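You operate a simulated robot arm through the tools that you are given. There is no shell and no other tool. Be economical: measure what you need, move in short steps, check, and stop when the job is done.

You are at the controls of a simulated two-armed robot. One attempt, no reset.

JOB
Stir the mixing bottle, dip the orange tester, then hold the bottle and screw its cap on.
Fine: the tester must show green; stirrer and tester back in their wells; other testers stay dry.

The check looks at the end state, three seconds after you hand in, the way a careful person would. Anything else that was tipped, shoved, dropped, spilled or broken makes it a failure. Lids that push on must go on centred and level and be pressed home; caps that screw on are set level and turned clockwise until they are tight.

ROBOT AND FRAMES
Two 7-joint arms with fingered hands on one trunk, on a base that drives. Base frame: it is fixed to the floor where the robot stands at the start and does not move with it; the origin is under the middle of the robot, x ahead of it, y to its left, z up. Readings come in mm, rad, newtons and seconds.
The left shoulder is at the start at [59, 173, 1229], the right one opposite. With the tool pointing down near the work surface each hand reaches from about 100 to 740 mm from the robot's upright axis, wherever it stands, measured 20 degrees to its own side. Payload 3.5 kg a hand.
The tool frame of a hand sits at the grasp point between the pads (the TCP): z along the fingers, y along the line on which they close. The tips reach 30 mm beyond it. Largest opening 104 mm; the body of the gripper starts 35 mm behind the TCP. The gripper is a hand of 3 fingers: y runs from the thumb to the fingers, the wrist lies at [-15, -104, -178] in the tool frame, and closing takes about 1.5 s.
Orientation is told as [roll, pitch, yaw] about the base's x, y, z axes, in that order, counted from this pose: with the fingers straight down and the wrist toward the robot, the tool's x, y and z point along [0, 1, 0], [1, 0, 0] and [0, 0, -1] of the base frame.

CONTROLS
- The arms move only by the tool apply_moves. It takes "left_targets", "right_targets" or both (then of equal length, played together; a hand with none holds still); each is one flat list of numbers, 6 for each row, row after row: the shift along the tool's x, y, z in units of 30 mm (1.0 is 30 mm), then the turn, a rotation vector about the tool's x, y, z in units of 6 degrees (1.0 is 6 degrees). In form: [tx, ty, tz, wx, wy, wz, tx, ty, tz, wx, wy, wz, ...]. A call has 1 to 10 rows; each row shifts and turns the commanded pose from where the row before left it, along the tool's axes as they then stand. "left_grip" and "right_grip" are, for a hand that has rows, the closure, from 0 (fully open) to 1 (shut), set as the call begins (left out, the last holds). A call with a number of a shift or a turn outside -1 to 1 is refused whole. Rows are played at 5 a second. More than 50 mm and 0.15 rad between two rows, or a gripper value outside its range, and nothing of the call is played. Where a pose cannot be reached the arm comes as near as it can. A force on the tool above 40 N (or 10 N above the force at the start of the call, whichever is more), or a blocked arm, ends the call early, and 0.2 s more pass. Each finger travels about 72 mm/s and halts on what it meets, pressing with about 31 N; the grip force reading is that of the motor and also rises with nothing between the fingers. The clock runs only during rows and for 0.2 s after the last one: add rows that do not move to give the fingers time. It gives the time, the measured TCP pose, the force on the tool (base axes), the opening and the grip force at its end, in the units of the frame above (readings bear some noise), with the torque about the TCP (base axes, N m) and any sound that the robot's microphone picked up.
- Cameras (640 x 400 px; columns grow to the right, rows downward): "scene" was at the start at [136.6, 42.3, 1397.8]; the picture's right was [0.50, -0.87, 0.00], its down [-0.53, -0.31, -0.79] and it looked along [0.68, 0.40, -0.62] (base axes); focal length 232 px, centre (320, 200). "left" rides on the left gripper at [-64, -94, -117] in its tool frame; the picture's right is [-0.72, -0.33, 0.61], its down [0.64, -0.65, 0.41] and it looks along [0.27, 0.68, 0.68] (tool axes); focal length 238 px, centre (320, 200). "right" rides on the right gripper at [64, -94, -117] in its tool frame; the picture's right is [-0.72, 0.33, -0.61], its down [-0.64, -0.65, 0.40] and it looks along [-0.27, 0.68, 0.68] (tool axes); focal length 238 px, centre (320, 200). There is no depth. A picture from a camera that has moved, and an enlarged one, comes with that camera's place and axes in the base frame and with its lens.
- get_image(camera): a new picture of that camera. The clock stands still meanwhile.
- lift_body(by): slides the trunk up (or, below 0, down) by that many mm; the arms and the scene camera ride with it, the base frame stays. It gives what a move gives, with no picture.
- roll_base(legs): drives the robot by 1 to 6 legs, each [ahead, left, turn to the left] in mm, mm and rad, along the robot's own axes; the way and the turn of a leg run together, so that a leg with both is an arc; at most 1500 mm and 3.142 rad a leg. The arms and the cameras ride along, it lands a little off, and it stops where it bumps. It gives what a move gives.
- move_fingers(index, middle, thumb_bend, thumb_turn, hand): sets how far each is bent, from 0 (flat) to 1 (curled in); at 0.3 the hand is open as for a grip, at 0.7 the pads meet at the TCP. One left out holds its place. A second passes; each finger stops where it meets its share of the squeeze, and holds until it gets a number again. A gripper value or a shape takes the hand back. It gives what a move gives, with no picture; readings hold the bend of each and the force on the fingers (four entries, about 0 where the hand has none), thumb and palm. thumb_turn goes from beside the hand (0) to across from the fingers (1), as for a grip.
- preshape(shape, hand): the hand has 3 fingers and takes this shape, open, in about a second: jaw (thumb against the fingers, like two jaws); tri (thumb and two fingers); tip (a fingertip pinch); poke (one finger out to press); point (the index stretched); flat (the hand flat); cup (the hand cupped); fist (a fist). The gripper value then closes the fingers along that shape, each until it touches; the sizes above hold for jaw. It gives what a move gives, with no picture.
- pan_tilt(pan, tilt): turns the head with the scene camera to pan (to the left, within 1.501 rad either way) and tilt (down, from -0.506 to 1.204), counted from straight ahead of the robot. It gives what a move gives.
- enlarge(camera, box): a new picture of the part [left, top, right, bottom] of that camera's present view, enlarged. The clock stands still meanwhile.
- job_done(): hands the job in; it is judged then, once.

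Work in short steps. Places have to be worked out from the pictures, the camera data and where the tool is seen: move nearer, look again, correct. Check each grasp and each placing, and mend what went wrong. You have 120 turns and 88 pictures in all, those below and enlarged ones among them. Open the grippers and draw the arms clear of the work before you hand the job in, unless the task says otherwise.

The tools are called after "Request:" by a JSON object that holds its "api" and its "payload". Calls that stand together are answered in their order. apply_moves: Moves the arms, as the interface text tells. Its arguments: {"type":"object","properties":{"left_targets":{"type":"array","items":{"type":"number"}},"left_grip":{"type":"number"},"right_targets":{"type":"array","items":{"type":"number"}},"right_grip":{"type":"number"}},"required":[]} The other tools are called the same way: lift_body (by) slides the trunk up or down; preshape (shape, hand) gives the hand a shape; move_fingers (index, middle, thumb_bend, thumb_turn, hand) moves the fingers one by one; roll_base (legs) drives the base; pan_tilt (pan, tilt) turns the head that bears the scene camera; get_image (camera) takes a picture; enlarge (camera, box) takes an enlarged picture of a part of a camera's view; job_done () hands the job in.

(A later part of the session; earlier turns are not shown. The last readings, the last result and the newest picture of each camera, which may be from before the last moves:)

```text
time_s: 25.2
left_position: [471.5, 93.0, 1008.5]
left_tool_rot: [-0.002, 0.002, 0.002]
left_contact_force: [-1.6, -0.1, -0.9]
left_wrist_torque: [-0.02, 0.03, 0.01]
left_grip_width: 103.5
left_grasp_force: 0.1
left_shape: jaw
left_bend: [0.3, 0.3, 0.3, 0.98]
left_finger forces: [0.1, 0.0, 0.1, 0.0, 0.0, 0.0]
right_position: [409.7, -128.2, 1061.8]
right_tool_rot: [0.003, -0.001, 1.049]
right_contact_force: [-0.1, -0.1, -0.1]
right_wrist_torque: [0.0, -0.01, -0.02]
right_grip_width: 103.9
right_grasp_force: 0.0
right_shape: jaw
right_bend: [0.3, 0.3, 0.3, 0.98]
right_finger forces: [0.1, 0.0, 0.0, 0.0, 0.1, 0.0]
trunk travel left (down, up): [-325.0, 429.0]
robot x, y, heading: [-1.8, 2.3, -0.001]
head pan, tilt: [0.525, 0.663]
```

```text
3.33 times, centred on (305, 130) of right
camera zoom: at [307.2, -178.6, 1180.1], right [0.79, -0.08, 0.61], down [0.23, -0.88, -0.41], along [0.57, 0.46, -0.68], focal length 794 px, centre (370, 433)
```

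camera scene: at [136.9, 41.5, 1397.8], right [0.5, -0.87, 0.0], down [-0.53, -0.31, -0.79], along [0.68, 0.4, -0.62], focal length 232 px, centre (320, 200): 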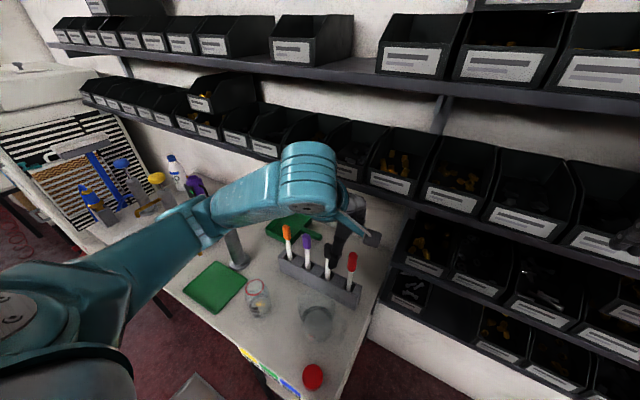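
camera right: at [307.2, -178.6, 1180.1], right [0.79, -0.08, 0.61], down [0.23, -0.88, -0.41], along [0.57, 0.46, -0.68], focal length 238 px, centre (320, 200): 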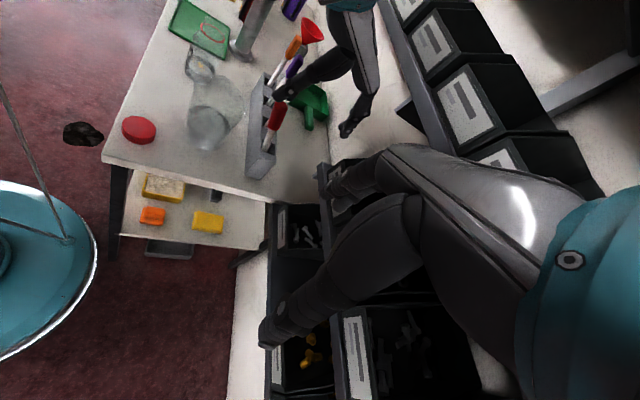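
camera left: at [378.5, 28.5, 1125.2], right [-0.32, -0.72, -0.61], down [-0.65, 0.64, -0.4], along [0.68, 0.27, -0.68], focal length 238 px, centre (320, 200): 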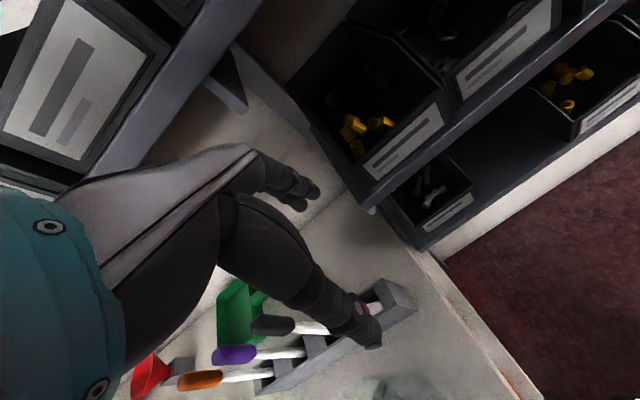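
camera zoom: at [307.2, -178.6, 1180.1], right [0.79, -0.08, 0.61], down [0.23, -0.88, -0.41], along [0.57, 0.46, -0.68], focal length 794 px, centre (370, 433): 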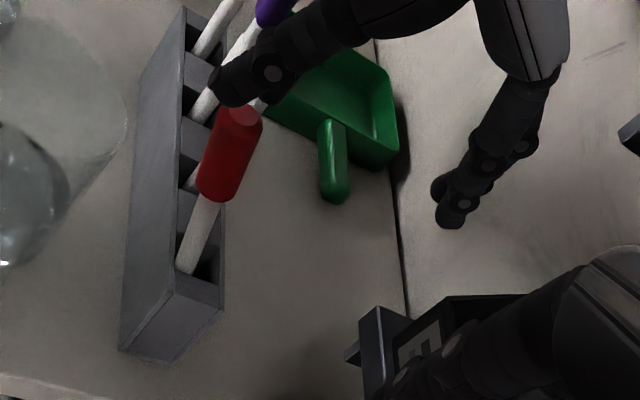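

Head centre now well fixed at (445, 131, 926), axis leaning −0.27 in x, −0.16 in y per unit height; head is ~22 mm thick. I align the hand with that axis 85 mm back, fingers half bent to form a cradle.

Request:
{"api": "apply_moves", "payload": {"left_targets": [0.42, -0.83, 0, 0, 0, 0, 0.42, -0.83, 0, 0, 0, 0, 0, 0, 0, -0.86, 0.5, 0, 0, 0, 0, -0.86, 0.5, 0, 0, 0, 0, -0.86, 0.5, 0, 0, 0, 0, 0, 0, 0]}}

Request:
{"api": "enlarge", "payload": {"camera": "right", "box": [220, 30, 390, 150]}}

```text
time_s: 26.6
left_position: [423.7, 117.9, 1006.4]
left_tool_rot: [0.161, -0.27, -0.022]
left_contact_force: [0.1, 0.1, -0.7]
left_wrist_torque: [-0.05, -0.02, 0.0]
left_grip_width: 103.7
left_grasp_force: 0.1
left_shape: jaw
left_bend: [0.3, 0.3, 0.3, 0.98]
left_finger forces: [0.0, 0.0, 0.0, 0.1, 0.1, 0.0]
right_position: [410.5, -127.4, 1062.0]
right_tool_rot: [0.001, 0.0, 1.047]
right_contact_force: [0.4, -0.5, 0.4]
right_wrist_torque: [-0.01, 0.02, -0.02]
right_grip_width: 103.7
right_grasp_force: 0.1
right_shape: jaw
right_bend: [0.3, 0.3, 0.3, 0.98]
right_finger forces: [0.1, 0.0, 0.1, 0.1, 0.0, 0.0]
trunk travel left (down, up): [-325.0, 429.0]
robot x, y, heading: [-2.7, -1.0, 0.002]
head pan, tilt: [0.525, 0.663]
```

```text
3.33 times, centred on (305, 90) of right
camera zoom: at [307.2, -178.4, 1180.0], right [0.79, -0.08, 0.61], down [0.23, -0.89, -0.4], along [0.57, 0.46, -0.68], focal length 794 px, centre (370, 567)
```

zoom: 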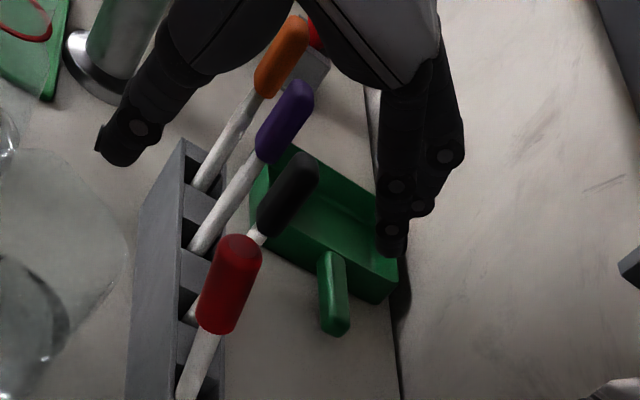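

Aligned. I descend 85 mm along the tool axis, then bend the two fingers halfway as a cradle and check.

Request:
{"api": "apply_moves", "payload": {"left_targets": [0, 0, 0.95, 0, 0, 0, 0, 0, 0.95, 0, 0, 0, 0, 0, 0.9, 0, 0, 0, 0, 0, 0, 0, 0, 0]}}

Request:
{"api": "move_fingers", "payload": {"hand": "left", "index": 0.5, "middle": 0.5}}

Request:
{"api": "enlarge", "payload": {"camera": "right", "box": [220, 50, 360, 150]}}

Request:
{"api": "enlarge", "payload": {"camera": "left", "box": [240, 140, 440, 340]}}

```text
time_s: 27.6
left_position: [444.3, 134.5, 926.6]
left_tool_rot: [0.159, -0.27, -0.022]
left_contact_force: [0.0, 0.2, -0.2]
left_wrist_torque: [0.02, 0.02, 0.0]
left_grip_width: 103.3
left_grasp_force: 0.1
left_shape: jaw
left_bend: [0.3, 0.3, 0.3, 0.98]
left_finger forces: [0.1, 0.0, 0.1, 0.1, 0.0, 0.0]
right_position: [408.6, -128.5, 1062.5]
right_tool_rot: [-0.002, -0.002, 1.048]
right_contact_force: [-0.1, -0.3, 0.7]
right_wrist_torque: [0.01, -0.01, -0.01]
right_grip_width: 103.7
right_grasp_force: 0.1
right_shape: jaw
right_bend: [0.3, 0.3, 0.3, 0.98]
right_finger forces: [0.0, 0.0, 0.0, 0.1, 0.1, 0.0]
trunk travel left (down, up): [-325.0, 429.0]
robot x, y, heading: [-3.9, -3.4, 0.003]
head pan, tilt: [0.525, 0.663]
```

```text
time_s: 28.6
left_position: [444.6, 134.2, 926.1]
left_tool_rot: [0.16, -0.27, -0.022]
left_contact_force: [-0.3, 0.0, 0.0]
left_wrist_torque: [-0.01, 0.01, -0.03]
left_grip_width: 78.0
left_grasp_force: 0.1
left_shape: fingers
left_bend: [0.5, 0.5, 0.3, 0.98]
left_finger forces: [0.0, 0.0, 0.1, 0.0, 0.1, 0.1]
right_position: [408.7, -126.7, 1062.0]
right_tool_rot: [0.0, 0.0, 1.048]
right_contact_force: [0.5, 0.2, 0.2]
right_wrist_torque: [0.0, 0.0, 0.02]
right_grip_width: 103.4
right_grasp_force: 0.2
right_shape: jaw
right_bend: [0.3, 0.3, 0.3, 0.98]
right_finger forces: [0.1, 0.0, 0.0, 0.1, 0.1, 0.0]
trunk travel left (down, up): [-325.0, 429.0]
robot x, y, heading: [2.8, -1.1, 0.005]
head pan, tilt: [0.525, 0.663]
```

```text
4.00 times, centred on (290, 100) of right
camera zoom: at [307.1, -178.5, 1180.0], right [0.79, -0.08, 0.61], down [0.23, -0.89, -0.4], along [0.57, 0.46, -0.68], focal length 953 px, centre (440, 600)
```

zoom: 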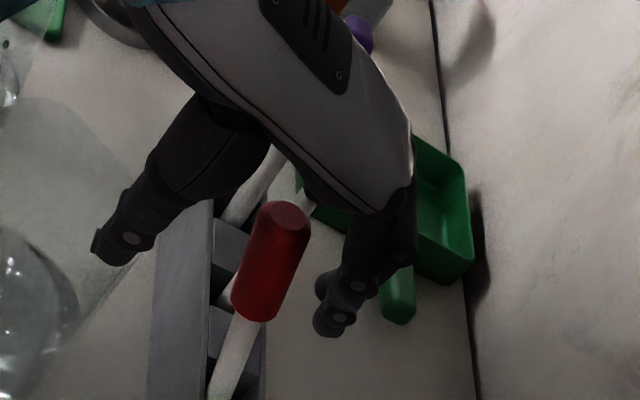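

```text
2.00 times, centred on (340, 240) of left
camera zoom: at [324.1, 54.8, 1003.6], right [-0.13, -0.61, -0.78], down [-0.54, 0.71, -0.46], along [0.83, 0.36, -0.42], focal length 477 px, centre (280, 120)
```

zoom: 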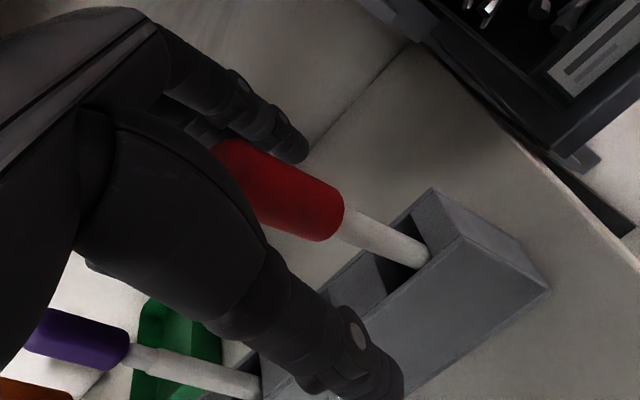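

The stick is ~3.7 mm to the index side. I shift by that, bring the two fingers in to just short of the head, then close the thumb onto it.

Request:
{"api": "apply_moves", "payload": {"left_targets": [-0.12, 0.06, 0, 0, 0, 0, 0, 0, 0, 0, 0, 0]}}

Request:
{"api": "move_fingers", "payload": {"hand": "left", "index": 0.62, "middle": 0.62}}

Request:
{"api": "move_fingers", "payload": {"hand": "left", "thumb_bend": 0.6}}

Request:
{"api": "enlarge", "payload": {"camera": "left", "box": [240, 140, 440, 340]}}

Request:
{"api": "enlarge", "payload": {"camera": "right", "box": [220, 50, 360, 150]}}

```text
time_s: 29.2
left_position: [445.2, 130.3, 926.4]
left_tool_rot: [0.161, -0.271, -0.018]
left_contact_force: [-0.1, 0.8, -0.2]
left_wrist_torque: [-0.05, 0.0, 0.05]
left_grip_width: 77.5
left_grasp_force: 0.1
left_shape: fingers
left_bend: [0.5, 0.5, 0.3, 0.98]
left_finger forces: [0.0, 0.0, 0.1, 0.0, 0.0, 0.1]
right_position: [408.1, -128.4, 1061.9]
right_tool_rot: [-0.001, 0.001, 1.049]
right_contact_force: [-0.5, -0.9, -0.6]
right_wrist_torque: [-0.03, 0.02, -0.01]
right_grip_width: 103.9
right_grasp_force: 0.1
right_shape: jaw
right_bend: [0.3, 0.3, 0.3, 0.98]
right_finger forces: [0.0, 0.0, 0.1, 0.1, 0.0, 0.1]
trunk travel left (down, up): [-325.0, 429.0]
robot x, y, heading: [-0.8, 0.2, 0.003]
head pan, tilt: [0.525, 0.663]
```

```text
time_s: 30.2
left_position: [445.4, 130.1, 927.1]
left_tool_rot: [0.159, -0.27, -0.019]
left_contact_force: [-1.1, -0.8, 0.0]
left_wrist_torque: [0.01, -0.02, 0.01]
left_grip_width: 61.9
left_grasp_force: 0.1
left_shape: fingers
left_bend: [0.62, 0.62, 0.3, 0.98]
left_finger forces: [0.0, 0.0, 0.1, 0.1, 0.0, 0.0]
right_position: [409.5, -127.5, 1061.7]
right_tool_rot: [0.0, 0.002, 1.049]
right_contact_force: [0.2, 0.0, 0.4]
right_wrist_torque: [-0.01, 0.02, 0.04]
right_grip_width: 104.0
right_grasp_force: 0.0
right_shape: jaw
right_bend: [0.3, 0.3, 0.3, 0.98]
right_finger forces: [0.0, 0.0, 0.0, 0.0, 0.0, 0.0]
trunk travel left (down, up): [-325.0, 429.0]
robot x, y, heading: [-1.6, 0.9, -0.001]
head pan, tilt: [0.525, 0.663]
```

```text
time_s: 31.2
left_position: [446.3, 130.6, 926.9]
left_tool_rot: [0.162, -0.272, -0.021]
left_contact_force: [-0.4, -0.8, 0.2]
left_wrist_torque: [-0.02, 0.04, 0.02]
left_grip_width: 24.4
left_grasp_force: 0.1
left_shape: fingers
left_bend: [0.62, 0.62, 0.6, 0.98]
left_finger forces: [0.0, 0.1, 0.0, 0.1, 0.0, 0.1]
right_position: [408.7, -128.3, 1061.6]
right_tool_rot: [0.0, -0.001, 1.049]
right_contact_force: [0.5, -0.3, 0.1]
right_wrist_torque: [-0.01, -0.02, 0.0]
right_grip_width: 103.7
right_grasp_force: 0.1
right_shape: jaw
right_bend: [0.3, 0.3, 0.3, 0.98]
right_finger forces: [0.0, 0.0, 0.0, 0.0, 0.0, 0.1]
trunk travel left (down, up): [-325.0, 429.0]
robot x, y, heading: [-1.9, -1.8, 0.0]
head pan, tilt: [0.525, 0.663]
```

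```text
2.00 times, centred on (340, 240) of left
camera zoom: at [325.9, 50.3, 1003.4], right [-0.13, -0.61, -0.78], down [-0.54, 0.71, -0.46], along [0.83, 0.36, -0.42], focal length 477 px, centre (280, 120)
```

zoom: 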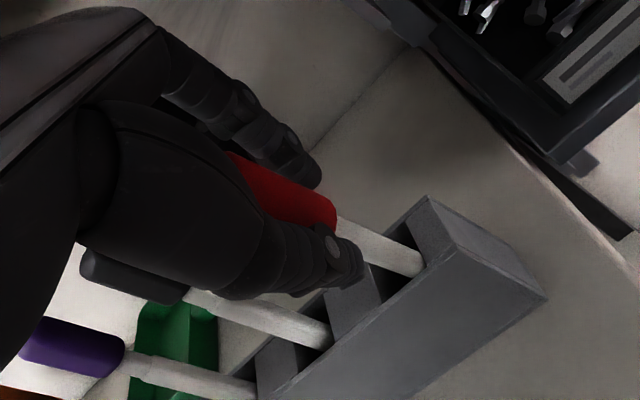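

```text
4.00 times, centred on (290, 100) of right
camera zoom: at [307.1, -178.5, 1180.0], right [0.79, -0.08, 0.61], down [0.23, -0.89, -0.4], along [0.57, 0.46, -0.68], focal length 953 px, centre (440, 600)
```

zoom: 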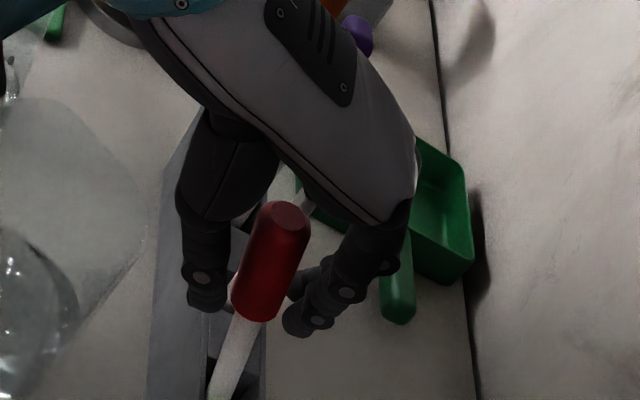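

Looks centred in the cradle. Now I squeeze: thumb and fingers further in.

Request:
{"api": "move_fingers", "payload": {"hand": "left", "index": 0.72, "middle": 0.72, "thumb_bend": 0.72}}

Request:
{"api": "enlarge", "payload": {"camera": "right", "box": [220, 50, 360, 150]}}

```text
time_s: 32.2
left_position: [446.0, 129.8, 926.9]
left_tool_rot: [0.16, -0.271, -0.019]
left_contact_force: [2.6, 0.4, 0.0]
left_wrist_torque: [0.01, -0.05, 0.0]
left_grip_width: 14.2
left_grasp_force: 10.5
left_shape: fingers
left_bend: [0.71, 0.68, 0.65, 0.97]
left_finger forces: [6.7, 4.5, 0.0, 0.1, 8.5, 0.0]
right_position: [409.9, -127.9, 1062.3]
right_tool_rot: [0.002, 0.001, 1.047]
right_contact_force: [0.0, -0.3, 0.2]
right_wrist_torque: [0.02, -0.03, 0.01]
right_grip_width: 103.6
right_grasp_force: 0.0
right_shape: jaw
right_bend: [0.3, 0.3, 0.3, 0.98]
right_finger forces: [0.0, 0.0, 0.0, 0.1, 0.0, 0.0]
trunk travel left (down, up): [-325.0, 429.0]
robot x, y, heading: [0.4, -3.5, 0.001]
head pan, tilt: [0.525, 0.663]
```

```text
4.00 times, centred on (290, 100) of right
camera zoom: at [307.4, -178.4, 1179.9], right [0.79, -0.08, 0.61], down [0.23, -0.89, -0.4], along [0.57, 0.46, -0.68], focal length 953 px, centre (440, 600)
```

zoom: 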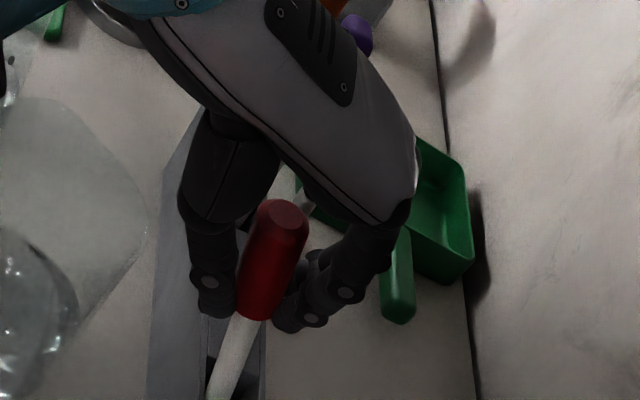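

All three digits hold it now. I firm up the squeeze slightly and lift a little as a test.

Request:
{"api": "move_fingers", "payload": {"hand": "left", "index": 0.76, "middle": 0.76, "thumb_bend": 0.76}}

Request:
{"api": "apply_moves", "payload": {"left_targets": [0, 0, -0.5, 0, 0, 0, 0, 0, -0.5, 0, 0, 0, 0, 0, 0, 0, 0, 0]}}

Request:
{"api": "enlarge", "payload": {"camera": "right", "box": [220, 50, 360, 150]}}

```text
time_s: 33.2
left_position: [446.4, 129.3, 926.7]
left_tool_rot: [0.161, -0.269, -0.018]
left_contact_force: [4.2, 1.0, -1.4]
left_wrist_torque: [-0.04, 0.07, 0.01]
left_grip_width: 12.9
left_grasp_force: 17.4
left_shape: fingers
left_bend: [0.73, 0.74, 0.66, 0.95]
left_finger forces: [12.1, 8.4, 0.0, 0.0, 14.7, 0.1]
right_position: [409.0, -127.4, 1061.1]
right_tool_rot: [0.003, 0.001, 1.047]
right_contact_force: [0.2, -0.1, 0.3]
right_wrist_torque: [0.01, -0.02, 0.0]
right_grip_width: 103.7
right_grasp_force: 0.1
right_shape: jaw
right_bend: [0.3, 0.3, 0.3, 0.98]
right_finger forces: [0.0, 0.0, 0.1, 0.0, 0.1, 0.0]
trunk travel left (down, up): [-325.0, 429.0]
robot x, y, heading: [-2.0, -0.0, -0.0]
head pan, tilt: [0.525, 0.663]
```

```text
time_s: 34.0
left_position: [438.1, 121.9, 957.8]
left_tool_rot: [0.162, -0.271, -0.019]
left_contact_force: [0.0, -0.3, -1.2]
left_wrist_torque: [0.01, 0.0, 0.0]
left_grip_width: 12.9
left_grasp_force: 17.4
left_shape: fingers
left_bend: [0.74, 0.75, 0.66, 0.94]
left_finger forces: [11.4, 6.5, 0.1, 0.0, 16.8, 0.2]
right_position: [409.6, -127.4, 1062.6]
right_tool_rot: [-0.001, -0.001, 1.046]
right_contact_force: [0.4, -1.1, 0.0]
right_wrist_torque: [0.01, -0.04, -0.01]
right_grip_width: 103.5
right_grasp_force: 0.1
right_shape: jaw
right_bend: [0.3, 0.3, 0.3, 0.98]
right_finger forces: [0.1, 0.0, 0.0, 0.0, 0.0, 0.0]
trunk travel left (down, up): [-325.0, 429.0]
robot x, y, heading: [-3.1, -3.0, -0.001]
head pan, tilt: [0.525, 0.663]
```

```text
4.00 times, centred on (290, 100) of right
camera zoom: at [307.1, -178.4, 1180.0], right [0.79, -0.08, 0.61], down [0.23, -0.89, -0.4], along [0.57, 0.46, -0.68], focal length 953 px, centre (440, 600)
```

zoom: 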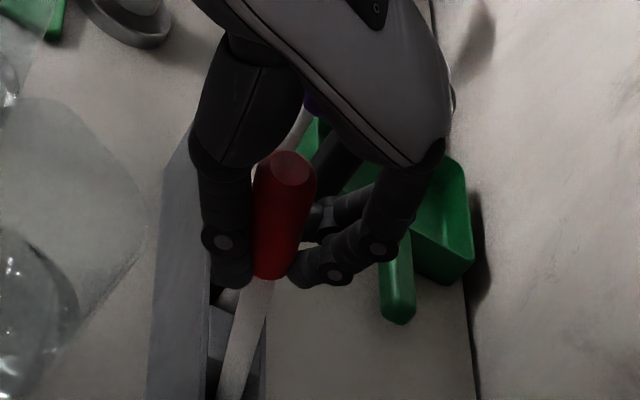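

The stirrer comes up with the hand. I lift it fully out along its axis, then look.

Request:
{"api": "apply_moves", "payload": {"left_targets": [0, 0, -0.8, 0, 0, 0, 0, 0, -0.8, 0, 0, 0, 0, 0, -0.8, 0, 0, 0, 0, 0, -0.8, 0, 0, 0, 0, 0, -0.8, 0, 0, 0, 0, 0, 0, 0, 0, 0]}}

Request:
{"api": "get_image", "payload": {"camera": "right"}}

Request:
{"api": "get_image", "payload": {"camera": "scene"}}

```text
time_s: 35.4
left_position: [405.2, 104.5, 1071.2]
left_tool_rot: [0.159, -0.271, -0.019]
left_contact_force: [-0.7, -0.4, -1.1]
left_wrist_torque: [-0.01, 0.0, -0.01]
left_grip_width: 12.4
left_grasp_force: 17.6
left_shape: fingers
left_bend: [0.74, 0.75, 0.66, 0.94]
left_finger forces: [11.3, 7.1, 0.0, 0.1, 16.8, 0.0]
right_position: [408.0, -127.6, 1061.3]
right_tool_rot: [0.0, -0.001, 1.049]
right_contact_force: [0.2, 0.2, -0.6]
right_wrist_torque: [-0.01, 0.0, 0.0]
right_grip_width: 103.5
right_grasp_force: 0.0
right_shape: jaw
right_bend: [0.3, 0.3, 0.3, 0.98]
right_finger forces: [0.2, 0.1, 0.0, 0.0, 0.0, 0.0]
trunk travel left (down, up): [-325.0, 429.0]
robot x, y, heading: [-0.9, -2.7, 0.005]
head pan, tilt: [0.525, 0.663]
```

```text
48 pictures are left
camera right: at [307.3, -178.0, 1180.0], right [0.79, -0.08, 0.61], down [0.23, -0.89, -0.4], along [0.57, 0.46, -0.68], focal length 238 px, centre (320, 200)
```

right: 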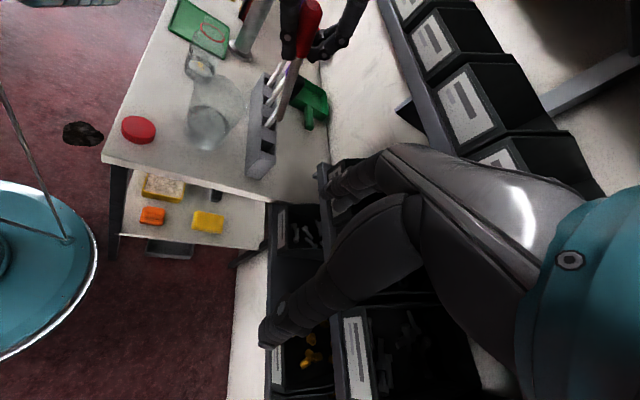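

```text
47 pictures are left
camera scene: at [136.9, 42.9, 1397.7], right [0.5, -0.87, 0.0], down [-0.53, -0.31, -0.79], along [0.68, 0.39, -0.62], focal length 232 px, centre (320, 200)
```

scene: 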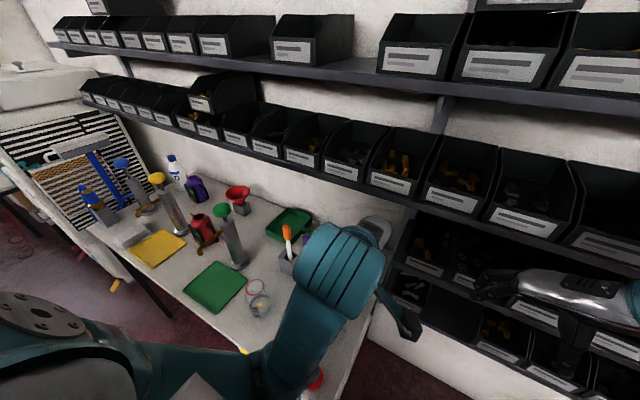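

Held well. I level the hand and carry the stirrer over toward the bottle, keeping the tip above the rim.

Request:
{"api": "apply_moves", "payload": {"left_targets": [0, 0, -0.3, 0.86, -0.5, 0, 0, 0, -0.3, 0.86, -0.5, 0, 0, 0, -0.3, 0.86, -0.5, 0, 0, 0, 0, 0, 0, 0]}}

Request:
{"api": "apply_moves", "payload": {"left_targets": [0.92, -0.26, 0, 0, 0, 0, 0.92, -0.26, 0, 0, 0, 0, 0.92, -0.26, 0, 0, 0, 0, 0.92, -0.26, 0, 0, 0, 0, 0.92, -0.26, 0, 0, 0, 0, 0.92, -0.26, 0, 0, 0, 0, 0.92, -0.26, 0, 0, 0, 0, 0.92, -0.26, 0, 0, 0, 0, 0.92, -0.26, 0, 0, 0, 0, 0, 0, 0, 0, 0, 0]}}

Request:
{"api": "enlarge", "payload": {"camera": "right", "box": [130, 0, 290, 100]}}

Request:
{"api": "enlarge", "payload": {"camera": "scene", "box": [180, 220, 340, 340]}}

```text
time_s: 35.9
left_position: [414.5, 157.0, 1050.9]
left_tool_rot: [0.294, -0.156, 0.024]
left_contact_force: [-0.7, 0.9, -0.2]
left_wrist_torque: [0.0, 0.01, 0.01]
left_grip_width: 12.4
left_grasp_force: 17.6
left_shape: fingers
left_bend: [0.74, 0.75, 0.66, 0.94]
left_finger forces: [11.3, 7.2, 0.0, 0.1, 16.8, 0.0]
left hand out of reach, approached as far as the arm can: row 2
right_position: [409.6, -126.7, 1063.5]
right_tool_rot: [0.001, 0.001, 1.049]
right_contact_force: [0.5, 0.4, 0.0]
right_wrist_torque: [-0.01, 0.0, -0.01]
right_grip_width: 103.7
right_grasp_force: 0.1
right_shape: jaw
right_bend: [0.3, 0.3, 0.3, 0.98]
right_finger forces: [0.0, 0.0, 0.1, 0.0, 0.0, 0.1]
trunk travel left (down, up): [-325.0, 429.0]
robot x, y, heading: [-4.4, 2.4, 0.001]
head pan, tilt: [0.525, 0.663]
stopped in row 2 (left hand): the arm was blocked; the commanded pose is now the measured one
```

```text
time_s: 38.1
left_position: [399.5, 383.0, 1110.0]
left_tool_rot: [0.293, -0.154, 0.025]
left_contact_force: [0.1, -0.3, -0.5]
left_wrist_torque: [-0.02, 0.01, 0.0]
left_grip_width: 12.2
left_grasp_force: 16.8
left_shape: fingers
left_bend: [0.74, 0.75, 0.66, 0.94]
left_finger forces: [11.0, 7.3, 0.0, 0.0, 16.3, 0.0]
left hand out of reach, approached as far as the arm can: row 2, 3, 4, 5, 6, 7
right_position: [408.9, -129.5, 1061.8]
right_tool_rot: [0.001, 0.0, 1.048]
right_contact_force: [-0.7, 0.3, 0.3]
right_wrist_torque: [0.01, 0.02, 0.01]
right_grip_width: 103.5
right_grasp_force: 0.1
right_shape: jaw
right_bend: [0.3, 0.3, 0.3, 0.98]
right_finger forces: [0.0, 0.0, 0.0, 0.0, 0.0, 0.1]
trunk travel left (down, up): [-325.0, 429.0]
robot x, y, heading: [-2.9, 1.5, -0.002]
head pan, tilt: [0.525, 0.663]
```

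```text
4.00 times, centred on (210, 50) of right
camera zoom: at [307.1, -178.5, 1179.9], right [0.79, -0.08, 0.61], down [0.23, -0.89, -0.4], along [0.57, 0.46, -0.68], focal length 953 px, centre (760, 800)
```

zoom: 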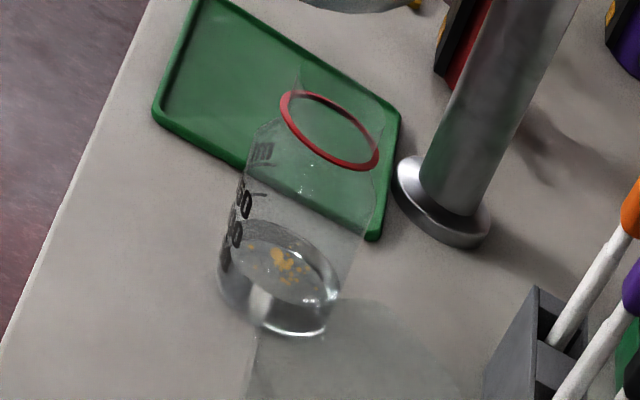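

```text
3.33 times, centred on (260, 280) of scene
camera zoom: at [136.6, 42.2, 1397.8], right [0.5, -0.87, 0.0], down [-0.53, -0.31, -0.79], along [0.68, 0.4, -0.62], focal length 772 px, centre (520, -67)
```

zoom: 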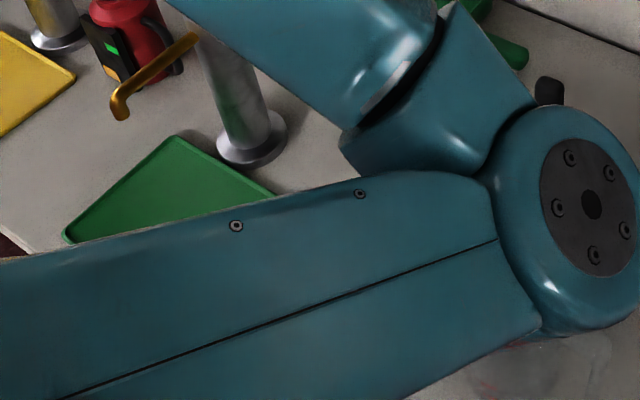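

The arm had to take another way round but nothing is dropped. Bottle axis is at about (333, 349), ring at z≈868. I level the hand in place.

Request:
{"api": "apply_moves", "payload": {"left_targets": [0, 0, 0, 0.49, -0.93, 0.08, 0, 0, 0, 0.49, -0.93, 0.08, 0, 0, 0, 0.49, -0.93, 0.08, 0, 0, 0, 0, 0, 0]}}

Request:
{"api": "get_image", "payload": {"camera": "right"}}

```text
time_s: 39.1
left_position: [408.0, 392.0, 1108.9]
left_tool_rot: [-0.002, 0.002, 0.02]
left_contact_force: [0.8, 0.0, -0.3]
left_wrist_torque: [0.01, -0.03, -0.02]
left_grip_width: 12.1
left_grasp_force: 17.5
left_shape: fingers
left_bend: [0.74, 0.75, 0.66, 0.94]
left_finger forces: [10.9, 7.8, 0.1, 0.1, 16.5, 0.0]
left hand out of reach, approached as far as the arm can: row 1
right_position: [409.3, -129.3, 1061.6]
right_tool_rot: [0.0, 0.001, 1.048]
right_contact_force: [0.2, 0.6, -0.2]
right_wrist_torque: [-0.05, -0.02, 0.01]
right_grip_width: 103.9
right_grasp_force: 0.1
right_shape: jaw
right_bend: [0.3, 0.3, 0.3, 0.98]
right_finger forces: [0.1, 0.0, 0.0, 0.1, 0.0, 0.0]
trunk travel left (down, up): [-325.0, 429.0]
robot x, y, heading: [-2.1, 1.3, -0.002]
head pan, tilt: [0.525, 0.663]
```

```text
44 pictures are left
camera right: at [307.1, -178.5, 1180.0], right [0.79, -0.08, 0.61], down [0.23, -0.89, -0.4], along [0.57, 0.46, -0.68], focal length 238 px, centre (320, 200)
```

right: 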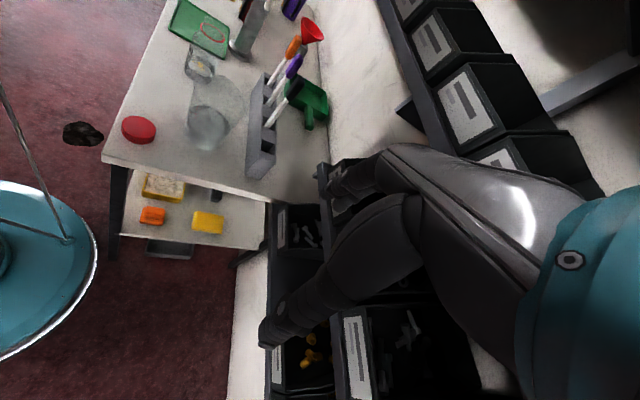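

Hand is level. I move over the bottle axis at this height and check the stick's tip with the left camera and right camera.

Request:
{"api": "apply_moves", "payload": {"left_targets": [-0.48, -0.83, 0, 0, 0, 0, -0.48, -0.83, 0, 0, 0, 0, -0.48, -0.83, 0, 0, 0, 0.2, 0, 0, 0, 0, 0, 0]}}

Request:
{"api": "get_image", "payload": {"camera": "left"}}

Request:
{"api": "get_image", "payload": {"camera": "scene"}}

```text
time_s: 40.1
left_position: [331.7, 387.0, 1103.1]
left_tool_rot: [0.0, -0.001, 0.0]
left_contact_force: [0.6, -0.2, 0.3]
left_wrist_torque: [-0.02, 0.03, -0.01]
left_grip_width: 11.9
left_grasp_force: 17.9
left_shape: fingers
left_bend: [0.74, 0.75, 0.66, 0.94]
left_finger forces: [10.8, 7.9, 0.0, 0.0, 16.5, 0.0]
left hand out of reach, approached as far as the arm can: row 1, 2, 3
right_position: [409.7, -127.5, 1062.2]
right_tool_rot: [0.002, 0.001, 1.05]
right_contact_force: [-0.2, 0.0, -0.2]
right_wrist_torque: [0.01, -0.01, -0.03]
right_grip_width: 103.4
right_grasp_force: 0.1
right_shape: jaw
right_bend: [0.3, 0.3, 0.3, 0.98]
right_finger forces: [0.0, 0.0, 0.0, 0.0, 0.0, 0.0]
trunk travel left (down, up): [-325.0, 429.0]
robot x, y, heading: [-2.1, -2.1, -0.001]
head pan, tilt: [0.525, 0.663]
```

```text
43 pictures are left
camera left: at [238.2, 323.8, 1219.5], right [-0.33, -0.72, -0.61], down [-0.65, 0.64, -0.4], along [0.68, 0.27, -0.68], focal length 238 px, centre (320, 200)
```

left: 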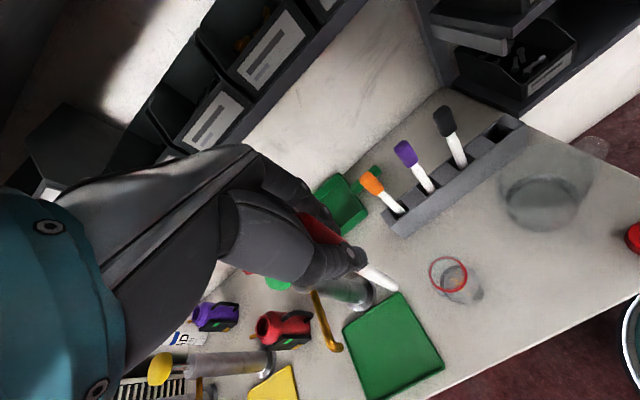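

```text
42 pictures are left
camera scene: at [136.9, 42.1, 1397.7], right [0.5, -0.87, 0.0], down [-0.53, -0.31, -0.79], along [0.68, 0.4, -0.62], focal length 232 px, centre (320, 200)
```

scene: 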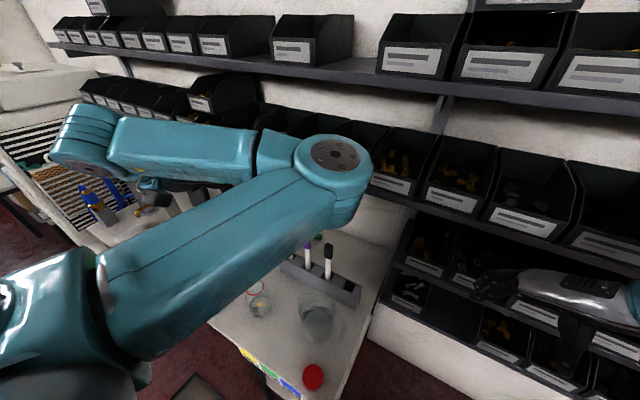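

The arm is folded too tightly (wrist higher than the shoulder). I raise the trunk by 150 mm so the arm can hang down more comfortably, then lower the hand again.

Request:
{"api": "lift_body", "payload": {"by": 150}}

Request:
{"api": "apply_moves", "payload": {"left_targets": [0, 0, 0.8, 0, 0, 0, 0, 0, 0.8, 0, 0, 0, 0, 0, 0.8, 0, 0, 0, 0, 0, 0.8, 0, 0, 0, -0.2, 0, 0.8, 0, 0, 0, -0.3, 0, 0.4, 0, 0, 0, -0.3, 0, 0.3, 0, 0, 0, -0.3, 0, 0, 0, 0, 0, 0, 0, 0, 0, 0, 0]}}

Request:
{"api": "get_image", "payload": {"camera": "scene"}}

```text
time_s: 41.9
left_position: [331.6, 389.7, 1252.9]
left_tool_rot: [-0.001, 0.002, -0.001]
left_contact_force: [0.8, 0.4, -0.4]
left_wrist_torque: [-0.01, -0.01, -0.01]
left_grip_width: 11.9
left_grasp_force: 17.6
left_shape: fingers
left_bend: [0.74, 0.75, 0.66, 0.94]
left_finger forces: [10.7, 8.2, 0.0, 0.0, 16.4, 0.0]
right_position: [408.2, -126.7, 1211.9]
right_tool_rot: [0.002, 0.0, 1.047]
right_contact_force: [-0.1, -0.3, -0.1]
right_wrist_torque: [0.0, 0.0, 0.01]
right_grip_width: 103.8
right_grasp_force: 0.0
right_shape: jaw
right_bend: [0.3, 0.3, 0.3, 0.98]
right_finger forces: [0.1, 0.0, 0.1, 0.0, 0.0, 0.1]
trunk travel left (down, up): [-475.0, 279.0]
robot x, y, heading: [-0.6, 3.8, 0.002]
head pan, tilt: [0.525, 0.663]
```

```text
time_s: 43.9
left_position: [320.9, 394.7, 1123.1]
left_tool_rot: [0.001, 0.0, 0.0]
left_contact_force: [0.8, 0.4, -0.5]
left_wrist_torque: [0.0, -0.01, -0.04]
left_grip_width: 11.9
left_grasp_force: 17.8
left_shape: fingers
left_bend: [0.74, 0.75, 0.66, 0.94]
left_finger forces: [10.6, 8.7, 0.1, 0.0, 16.6, 0.1]
left hand out of reach, approached as far as the arm can: row 4, 5, 6, 7, 8
right_position: [408.9, -127.5, 1212.2]
right_tool_rot: [0.0, 0.0, 1.047]
right_contact_force: [-0.1, 0.8, 1.1]
right_wrist_torque: [-0.02, -0.06, -0.01]
right_grip_width: 103.7
right_grasp_force: 0.0
right_shape: jaw
right_bend: [0.3, 0.3, 0.3, 0.98]
right_finger forces: [0.0, 0.0, 0.0, 0.1, 0.0, 0.1]
trunk travel left (down, up): [-475.0, 279.0]
robot x, y, heading: [0.7, 4.4, 0.006]
head pan, tilt: [0.525, 0.663]
```

```text
41 pictures are left
camera scene: at [100.3, 42.3, 1549.1], right [0.5, -0.87, 0.0], down [-0.53, -0.31, -0.79], along [0.68, 0.4, -0.62], focal length 232 px, centre (320, 200)
```

scene: 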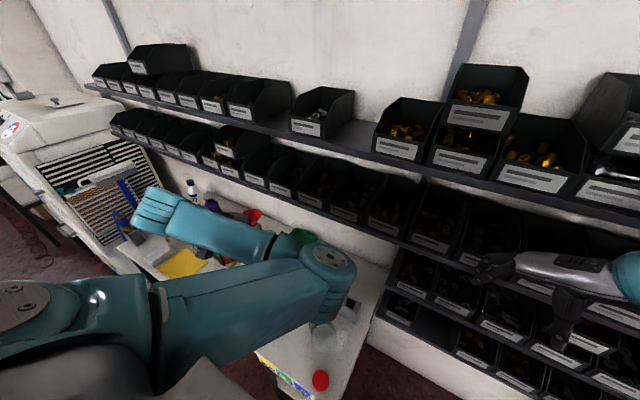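

The limit is the elbow's folding (wrist ~270 mm from the shoulder). Raising the trunk another 120 mm gives room; then I lower and centre the hand.

Request:
{"api": "lift_body", "payload": {"by": 120}}

Request:
{"api": "apply_moves", "payload": {"left_targets": [0, 0, 0.9, 0, 0, 0, 0, 0, 0.9, 0, 0, 0, 0, 0, 0.9, 0, 0, 0, -0.5, 0.1, 0.9, 0, 0, 0, -0.5, 0.1, 0.5, 0, 0, 0, -0.5, 0.2, 0.2, 0, 0, 0, 0, 0, 0, 0, 0, 0]}}

```text
time_s: 45.4
left_position: [322.3, 396.0, 1241.4]
left_tool_rot: [0.0, 0.001, 0.0]
left_contact_force: [-0.3, 0.5, -0.3]
left_wrist_torque: [0.02, 0.01, 0.02]
left_grip_width: 11.6
left_grasp_force: 17.8
left_shape: fingers
left_bend: [0.74, 0.75, 0.66, 0.94]
left_finger forces: [10.7, 8.8, 0.0, 0.0, 16.6, 0.0]
right_position: [406.7, -128.0, 1335.5]
right_tool_rot: [-0.009, -0.006, 1.04]
right_contact_force: [0.3, -1.0, 0.0]
right_wrist_torque: [0.0, -0.03, 0.01]
right_grip_width: 103.5
right_grasp_force: 0.0
right_shape: jaw
right_bend: [0.3, 0.3, 0.3, 0.98]
right_finger forces: [0.0, 0.0, 0.0, 0.0, 0.0, 0.0]
trunk travel left (down, up): [-595.0, 159.0]
robot x, y, heading: [2.0, 0.6, -0.005]
head pan, tilt: [0.525, 0.663]
```

```text
time_s: 46.3
left_position: [403.0, 404.3, 1239.2]
left_tool_rot: [0.017, -0.268, 0.023]
left_contact_force: [0.3, -0.5, -0.1]
left_wrist_torque: [-0.01, 0.0, -0.01]
left_grip_width: 11.5
left_grasp_force: 18.1
left_shape: fingers
left_bend: [0.74, 0.75, 0.66, 0.94]
left_finger forces: [10.5, 9.1, 0.1, 0.0, 16.5, 0.0]
right_position: [407.9, -128.1, 1336.8]
right_tool_rot: [-0.009, -0.006, 1.041]
right_contact_force: [-0.7, -0.6, 0.5]
right_wrist_torque: [-0.02, 0.0, 0.0]
right_grip_width: 103.8
right_grasp_force: 0.1
right_shape: jaw
right_bend: [0.3, 0.3, 0.3, 0.98]
right_finger forces: [0.0, 0.0, 0.0, 0.0, 0.0, 0.0]
trunk travel left (down, up): [-595.0, 159.0]
robot x, y, heading: [-0.7, 1.7, 0.001]
head pan, tilt: [0.525, 0.663]
stopped in row 4 (left hand): the arm was blocked; the commanded pose is now the measured one
```

The arm got blocked. I look at what is in its way.

Request:
{"api": "get_image", "payload": {"camera": "scene"}}

Request:
{"api": "get_image", "payload": {"camera": "right"}}

```text
40 pictures are left
camera scene: at [89.9, 41.6, 1669.4], right [0.5, -0.87, 0.0], down [-0.53, -0.31, -0.79], along [0.68, 0.4, -0.62], focal length 232 px, centre (320, 200)
```

scene: 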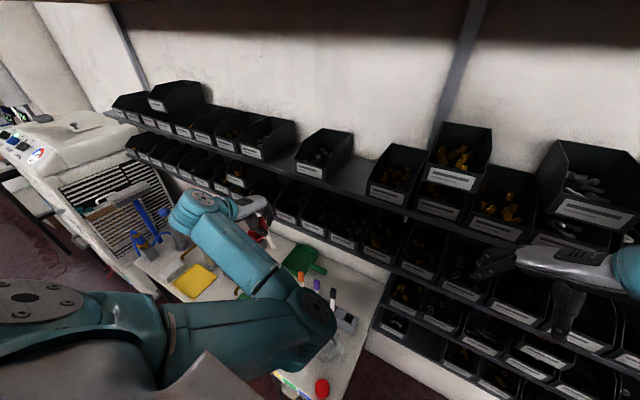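

```text
39 pictures are left
camera right: at [303.4, -177.7, 1452.8], right [0.78, -0.08, 0.62], down [0.23, -0.89, -0.4], along [0.59, 0.45, -0.67], focal length 238 px, centre (320, 200)
```

right: 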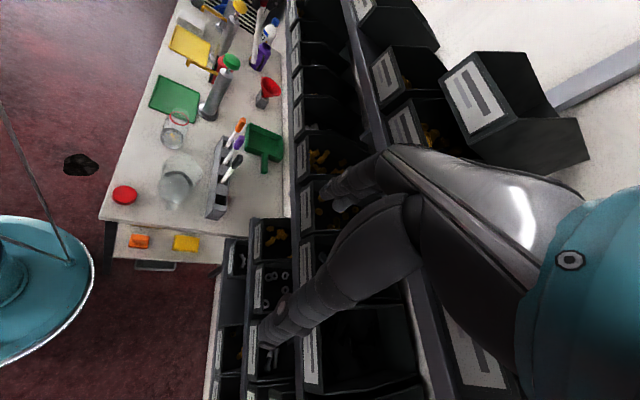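

The elbow has swung inward and is at its fold limit. Backing the base 250 mm stretches the arm; the hand just rides back over the table edge in free air.

Request:
{"api": "roll_base", "payload": {"legs": [[-250, 0, 0]]}}

Request:
{"api": "apply_moves", "payload": {"left_targets": [0, 0.8, 0, 0.86, 0, 0, 0, 0.8, 0, 0.86, 0, 0, 0, 0.8, 0, 0.86, 0, 0, 0, 0.8, 0, 0, 0, 0, 0, 0.8, 0, 0, 0, 0, 0, 0, 0, 0, 0, 0]}}

Request:
{"api": "get_image", "payload": {"camera": "scene"}}

```text
time_s: 48.1
left_position: [157.5, 403.7, 1238.1]
left_tool_rot: [0.018, -0.27, 0.017]
left_contact_force: [0.4, -0.5, 0.7]
left_wrist_torque: [0.01, -0.04, 0.01]
left_grip_width: 11.7
left_grasp_force: 18.4
left_shape: fingers
left_bend: [0.74, 0.75, 0.66, 0.94]
left_finger forces: [10.5, 9.2, 0.0, 0.1, 16.5, 0.1]
right_position: [160.5, -129.7, 1336.2]
right_tool_rot: [-0.012, -0.004, 1.037]
right_contact_force: [-0.1, -0.6, -0.5]
right_wrist_torque: [0.02, 0.01, 0.02]
right_grip_width: 103.5
right_grasp_force: 0.0
right_shape: jaw
right_bend: [0.3, 0.3, 0.3, 0.98]
right_finger forces: [0.0, 0.0, 0.0, 0.0, 0.0, 0.0]
trunk travel left (down, up): [-595.0, 159.0]
robot x, y, heading: [-243.7, -3.4, -0.007]
head pan, tilt: [0.525, 0.663]
```

```text
time_s: 49.5
left_position: [276.2, 406.7, 1252.2]
left_tool_rot: [0.016, 0.002, 0.023]
left_contact_force: [-1.0, -0.4, 0.1]
left_wrist_torque: [-0.01, 0.0, 0.03]
left_grip_width: 11.6
left_grasp_force: 18.7
left_shape: fingers
left_bend: [0.74, 0.75, 0.66, 0.94]
left_finger forces: [10.4, 9.4, 0.0, 0.1, 16.5, 0.0]
right_position: [159.7, -128.3, 1336.3]
right_tool_rot: [-0.012, -0.005, 1.037]
right_contact_force: [-0.3, 0.2, 0.0]
right_wrist_torque: [-0.02, 0.03, -0.01]
right_grip_width: 103.8
right_grasp_force: 0.0
right_shape: jaw
right_bend: [0.3, 0.3, 0.3, 0.98]
right_finger forces: [0.0, 0.0, 0.1, 0.0, 0.0, 0.1]
trunk travel left (down, up): [-595.0, 159.0]
robot x, y, heading: [-245.3, 0.3, 0.005]
head pan, tilt: [0.525, 0.663]
```

```text
38 pictures are left
camera scene: at [-156.7, 42.3, 1669.5], right [0.5, -0.87, 0.0], down [-0.53, -0.31, -0.79], along [0.68, 0.39, -0.62], focal length 232 px, centre (320, 200)
```

scene: 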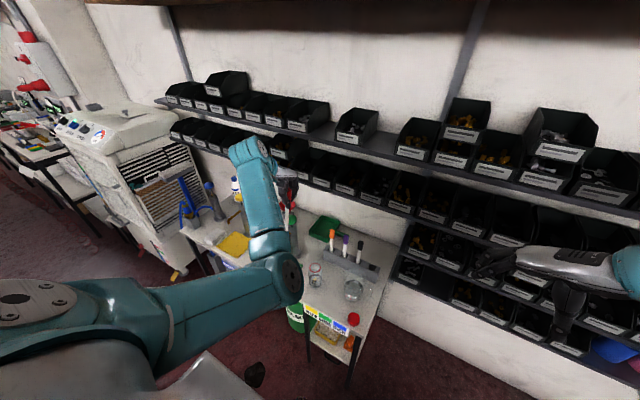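

The arm moves freely now. I lower the trunk 150 mm (the tip stays above the bottle's rim) and then bring the hand over the bottle axis.

Request:
{"api": "lift_body", "payload": {"by": -150}}

Request:
{"api": "apply_moves", "payload": {"left_targets": [-0.64, 0.64, 0, 0, 0, 0, -0.64, 0.64, 0, 0, 0, 0, -0.64, 0.64, 0, 0, -0.15, 0.2, 0, 0, 0, 0, 0, 0]}}

Request:
{"api": "enlarge", "payload": {"camera": "scene", "box": [240, 180, 380, 310]}}

Request:
{"api": "get_image", "payload": {"camera": "left"}}

```text
time_s: 51.3
left_position: [276.1, 406.1, 1103.0]
left_tool_rot: [0.013, 0.002, 0.021]
left_contact_force: [-0.5, -0.2, -0.9]
left_wrist_torque: [-0.01, 0.03, -0.02]
left_grip_width: 11.3
left_grasp_force: 17.8
left_shape: fingers
left_bend: [0.74, 0.75, 0.66, 0.94]
left_finger forces: [10.4, 9.2, 0.0, 0.1, 16.4, 0.0]
right_position: [160.5, -128.9, 1185.9]
right_tool_rot: [-0.012, -0.005, 1.039]
right_contact_force: [0.1, -0.5, 0.3]
right_wrist_torque: [0.02, -0.03, 0.04]
right_grip_width: 103.7
right_grasp_force: 0.1
right_shape: jaw
right_bend: [0.3, 0.3, 0.3, 0.98]
right_finger forces: [0.0, 0.0, 0.0, 0.0, 0.0, 0.0]
trunk travel left (down, up): [-445.0, 309.0]
robot x, y, heading: [-243.6, -1.4, -0.007]
head pan, tilt: [0.525, 0.663]
```

```text
time_s: 52.3
left_position: [335.9, 349.9, 1099.2]
left_tool_rot: [0.001, 0.001, 0.002]
left_contact_force: [-0.5, 0.3, 0.6]
left_wrist_torque: [0.04, 0.0, 0.03]
left_grip_width: 11.5
left_grasp_force: 18.2
left_shape: fingers
left_bend: [0.74, 0.75, 0.66, 0.94]
left_finger forces: [10.4, 9.6, 0.0, 0.0, 16.4, 0.0]
right_position: [161.2, -127.7, 1187.0]
right_tool_rot: [-0.011, -0.006, 1.038]
right_contact_force: [0.3, -0.4, -0.5]
right_wrist_torque: [-0.04, -0.01, -0.01]
right_grip_width: 103.8
right_grasp_force: 0.0
right_shape: jaw
right_bend: [0.3, 0.3, 0.3, 0.98]
right_finger forces: [0.0, 0.0, 0.0, 0.0, 0.1, 0.0]
trunk travel left (down, up): [-445.0, 309.0]
robot x, y, heading: [-245.0, 2.2, -0.006]
head pan, tilt: [0.525, 0.663]
```

```text
3.08 times, centred on (310, 245) of scene
camera zoom: at [-140.7, 42.6, 1518.9], right [0.5, -0.87, 0.0], down [-0.53, -0.31, -0.79], along [0.68, 0.39, -0.62], focal length 712 px, centre (351, 62)
```

zoom: 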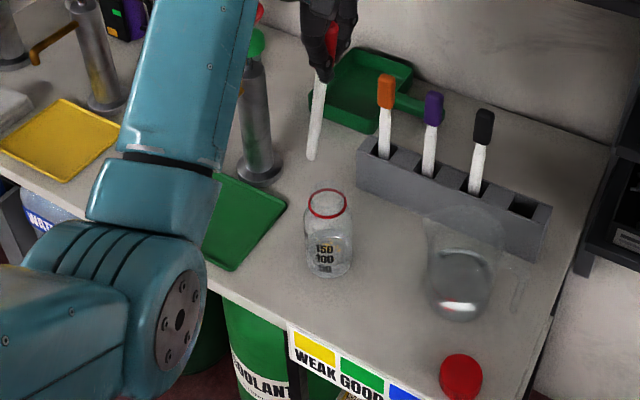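

```text
36 pictures are left
camera left: at [243.1, 285.4, 1216.0], right [-0.33, -0.72, -0.61], down [-0.65, 0.64, -0.4], along [0.68, 0.27, -0.68], focal length 238 px, centre (320, 200)
```

left: 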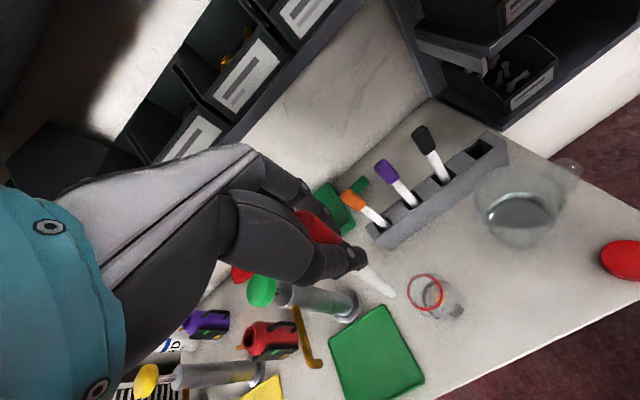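

Stick tip is near (333, 368, 929), leaning ~6° toward +y; ring centre at (335, 349, 855). I tilt the hand −6° roll to make the stick upright and lower to just above the rim for a check.

Request:
{"api": "apply_moves", "payload": {"left_targets": [0, 0, 0, 0, -1, 0, 0, 0, 0.6, 0, 0, 0, 0, 0, 0.6, 0, 0, 0, 0, 0, 0, 0, 0, 0]}}

Request:
{"api": "enlarge", "payload": {"camera": "scene", "box": [270, 190, 350, 260]}}

Request:
{"api": "enlarge", "payload": {"camera": "left", "box": [330, 220, 470, 340]}}

```text
time_s: 53.3
left_position: [334.4, 346.2, 1064.9]
left_tool_rot: [-0.105, 0.001, 0.002]
left_contact_force: [-0.2, -0.3, -0.1]
left_wrist_torque: [0.03, 0.03, -0.01]
left_grip_width: 11.3
left_grasp_force: 18.2
left_shape: fingers
left_bend: [0.74, 0.75, 0.66, 0.94]
left_finger forces: [10.3, 9.5, 0.0, 0.0, 16.3, 0.0]
right_position: [160.2, -128.4, 1186.3]
right_tool_rot: [-0.009, -0.004, 1.037]
right_contact_force: [-0.1, -0.7, -1.1]
right_wrist_torque: [0.01, -0.01, -0.02]
right_grip_width: 103.7
right_grasp_force: 0.2
right_shape: jaw
right_bend: [0.3, 0.3, 0.3, 0.98]
right_finger forces: [0.0, 0.1, 0.0, 0.0, 0.0, 0.0]
trunk travel left (down, up): [-445.0, 309.0]
robot x, y, heading: [-244.9, -2.0, -0.001]
head pan, tilt: [0.525, 0.663]
```

```text
5.71 times, centred on (310, 225) of scene
camera zoom: at [-140.3, 42.3, 1518.9], right [0.5, -0.87, 0.0], down [-0.53, -0.31, -0.79], along [0.68, 0.39, -0.62], focal length 1323 px, centre (377, 57)
```

zoom: 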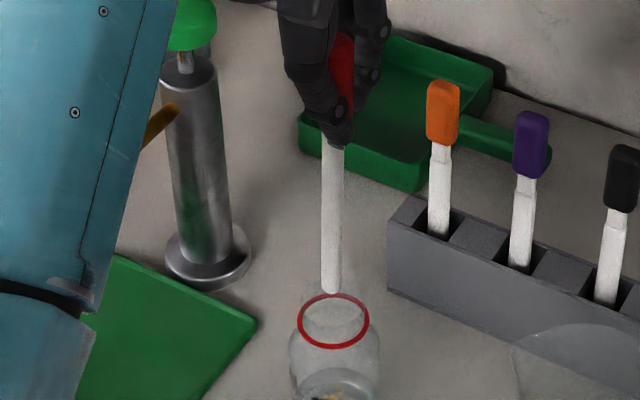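

```text
3.33 times, centred on (400, 280) of left
camera zoom: at [241.1, 294.4, 1189.0], right [-0.33, -0.78, -0.53], down [-0.65, 0.59, -0.47], along [0.68, 0.2, -0.7], focal length 794 px, centre (53, -67)
```

zoom: 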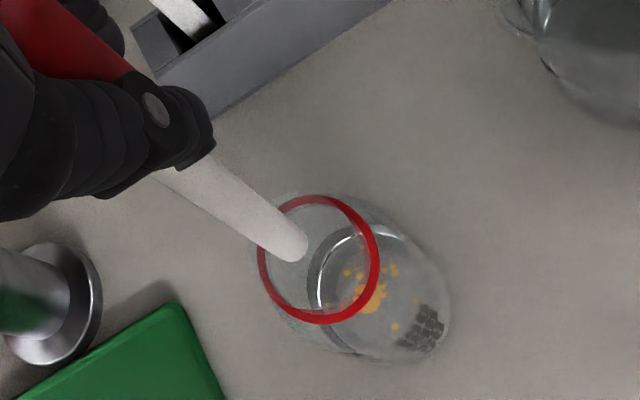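

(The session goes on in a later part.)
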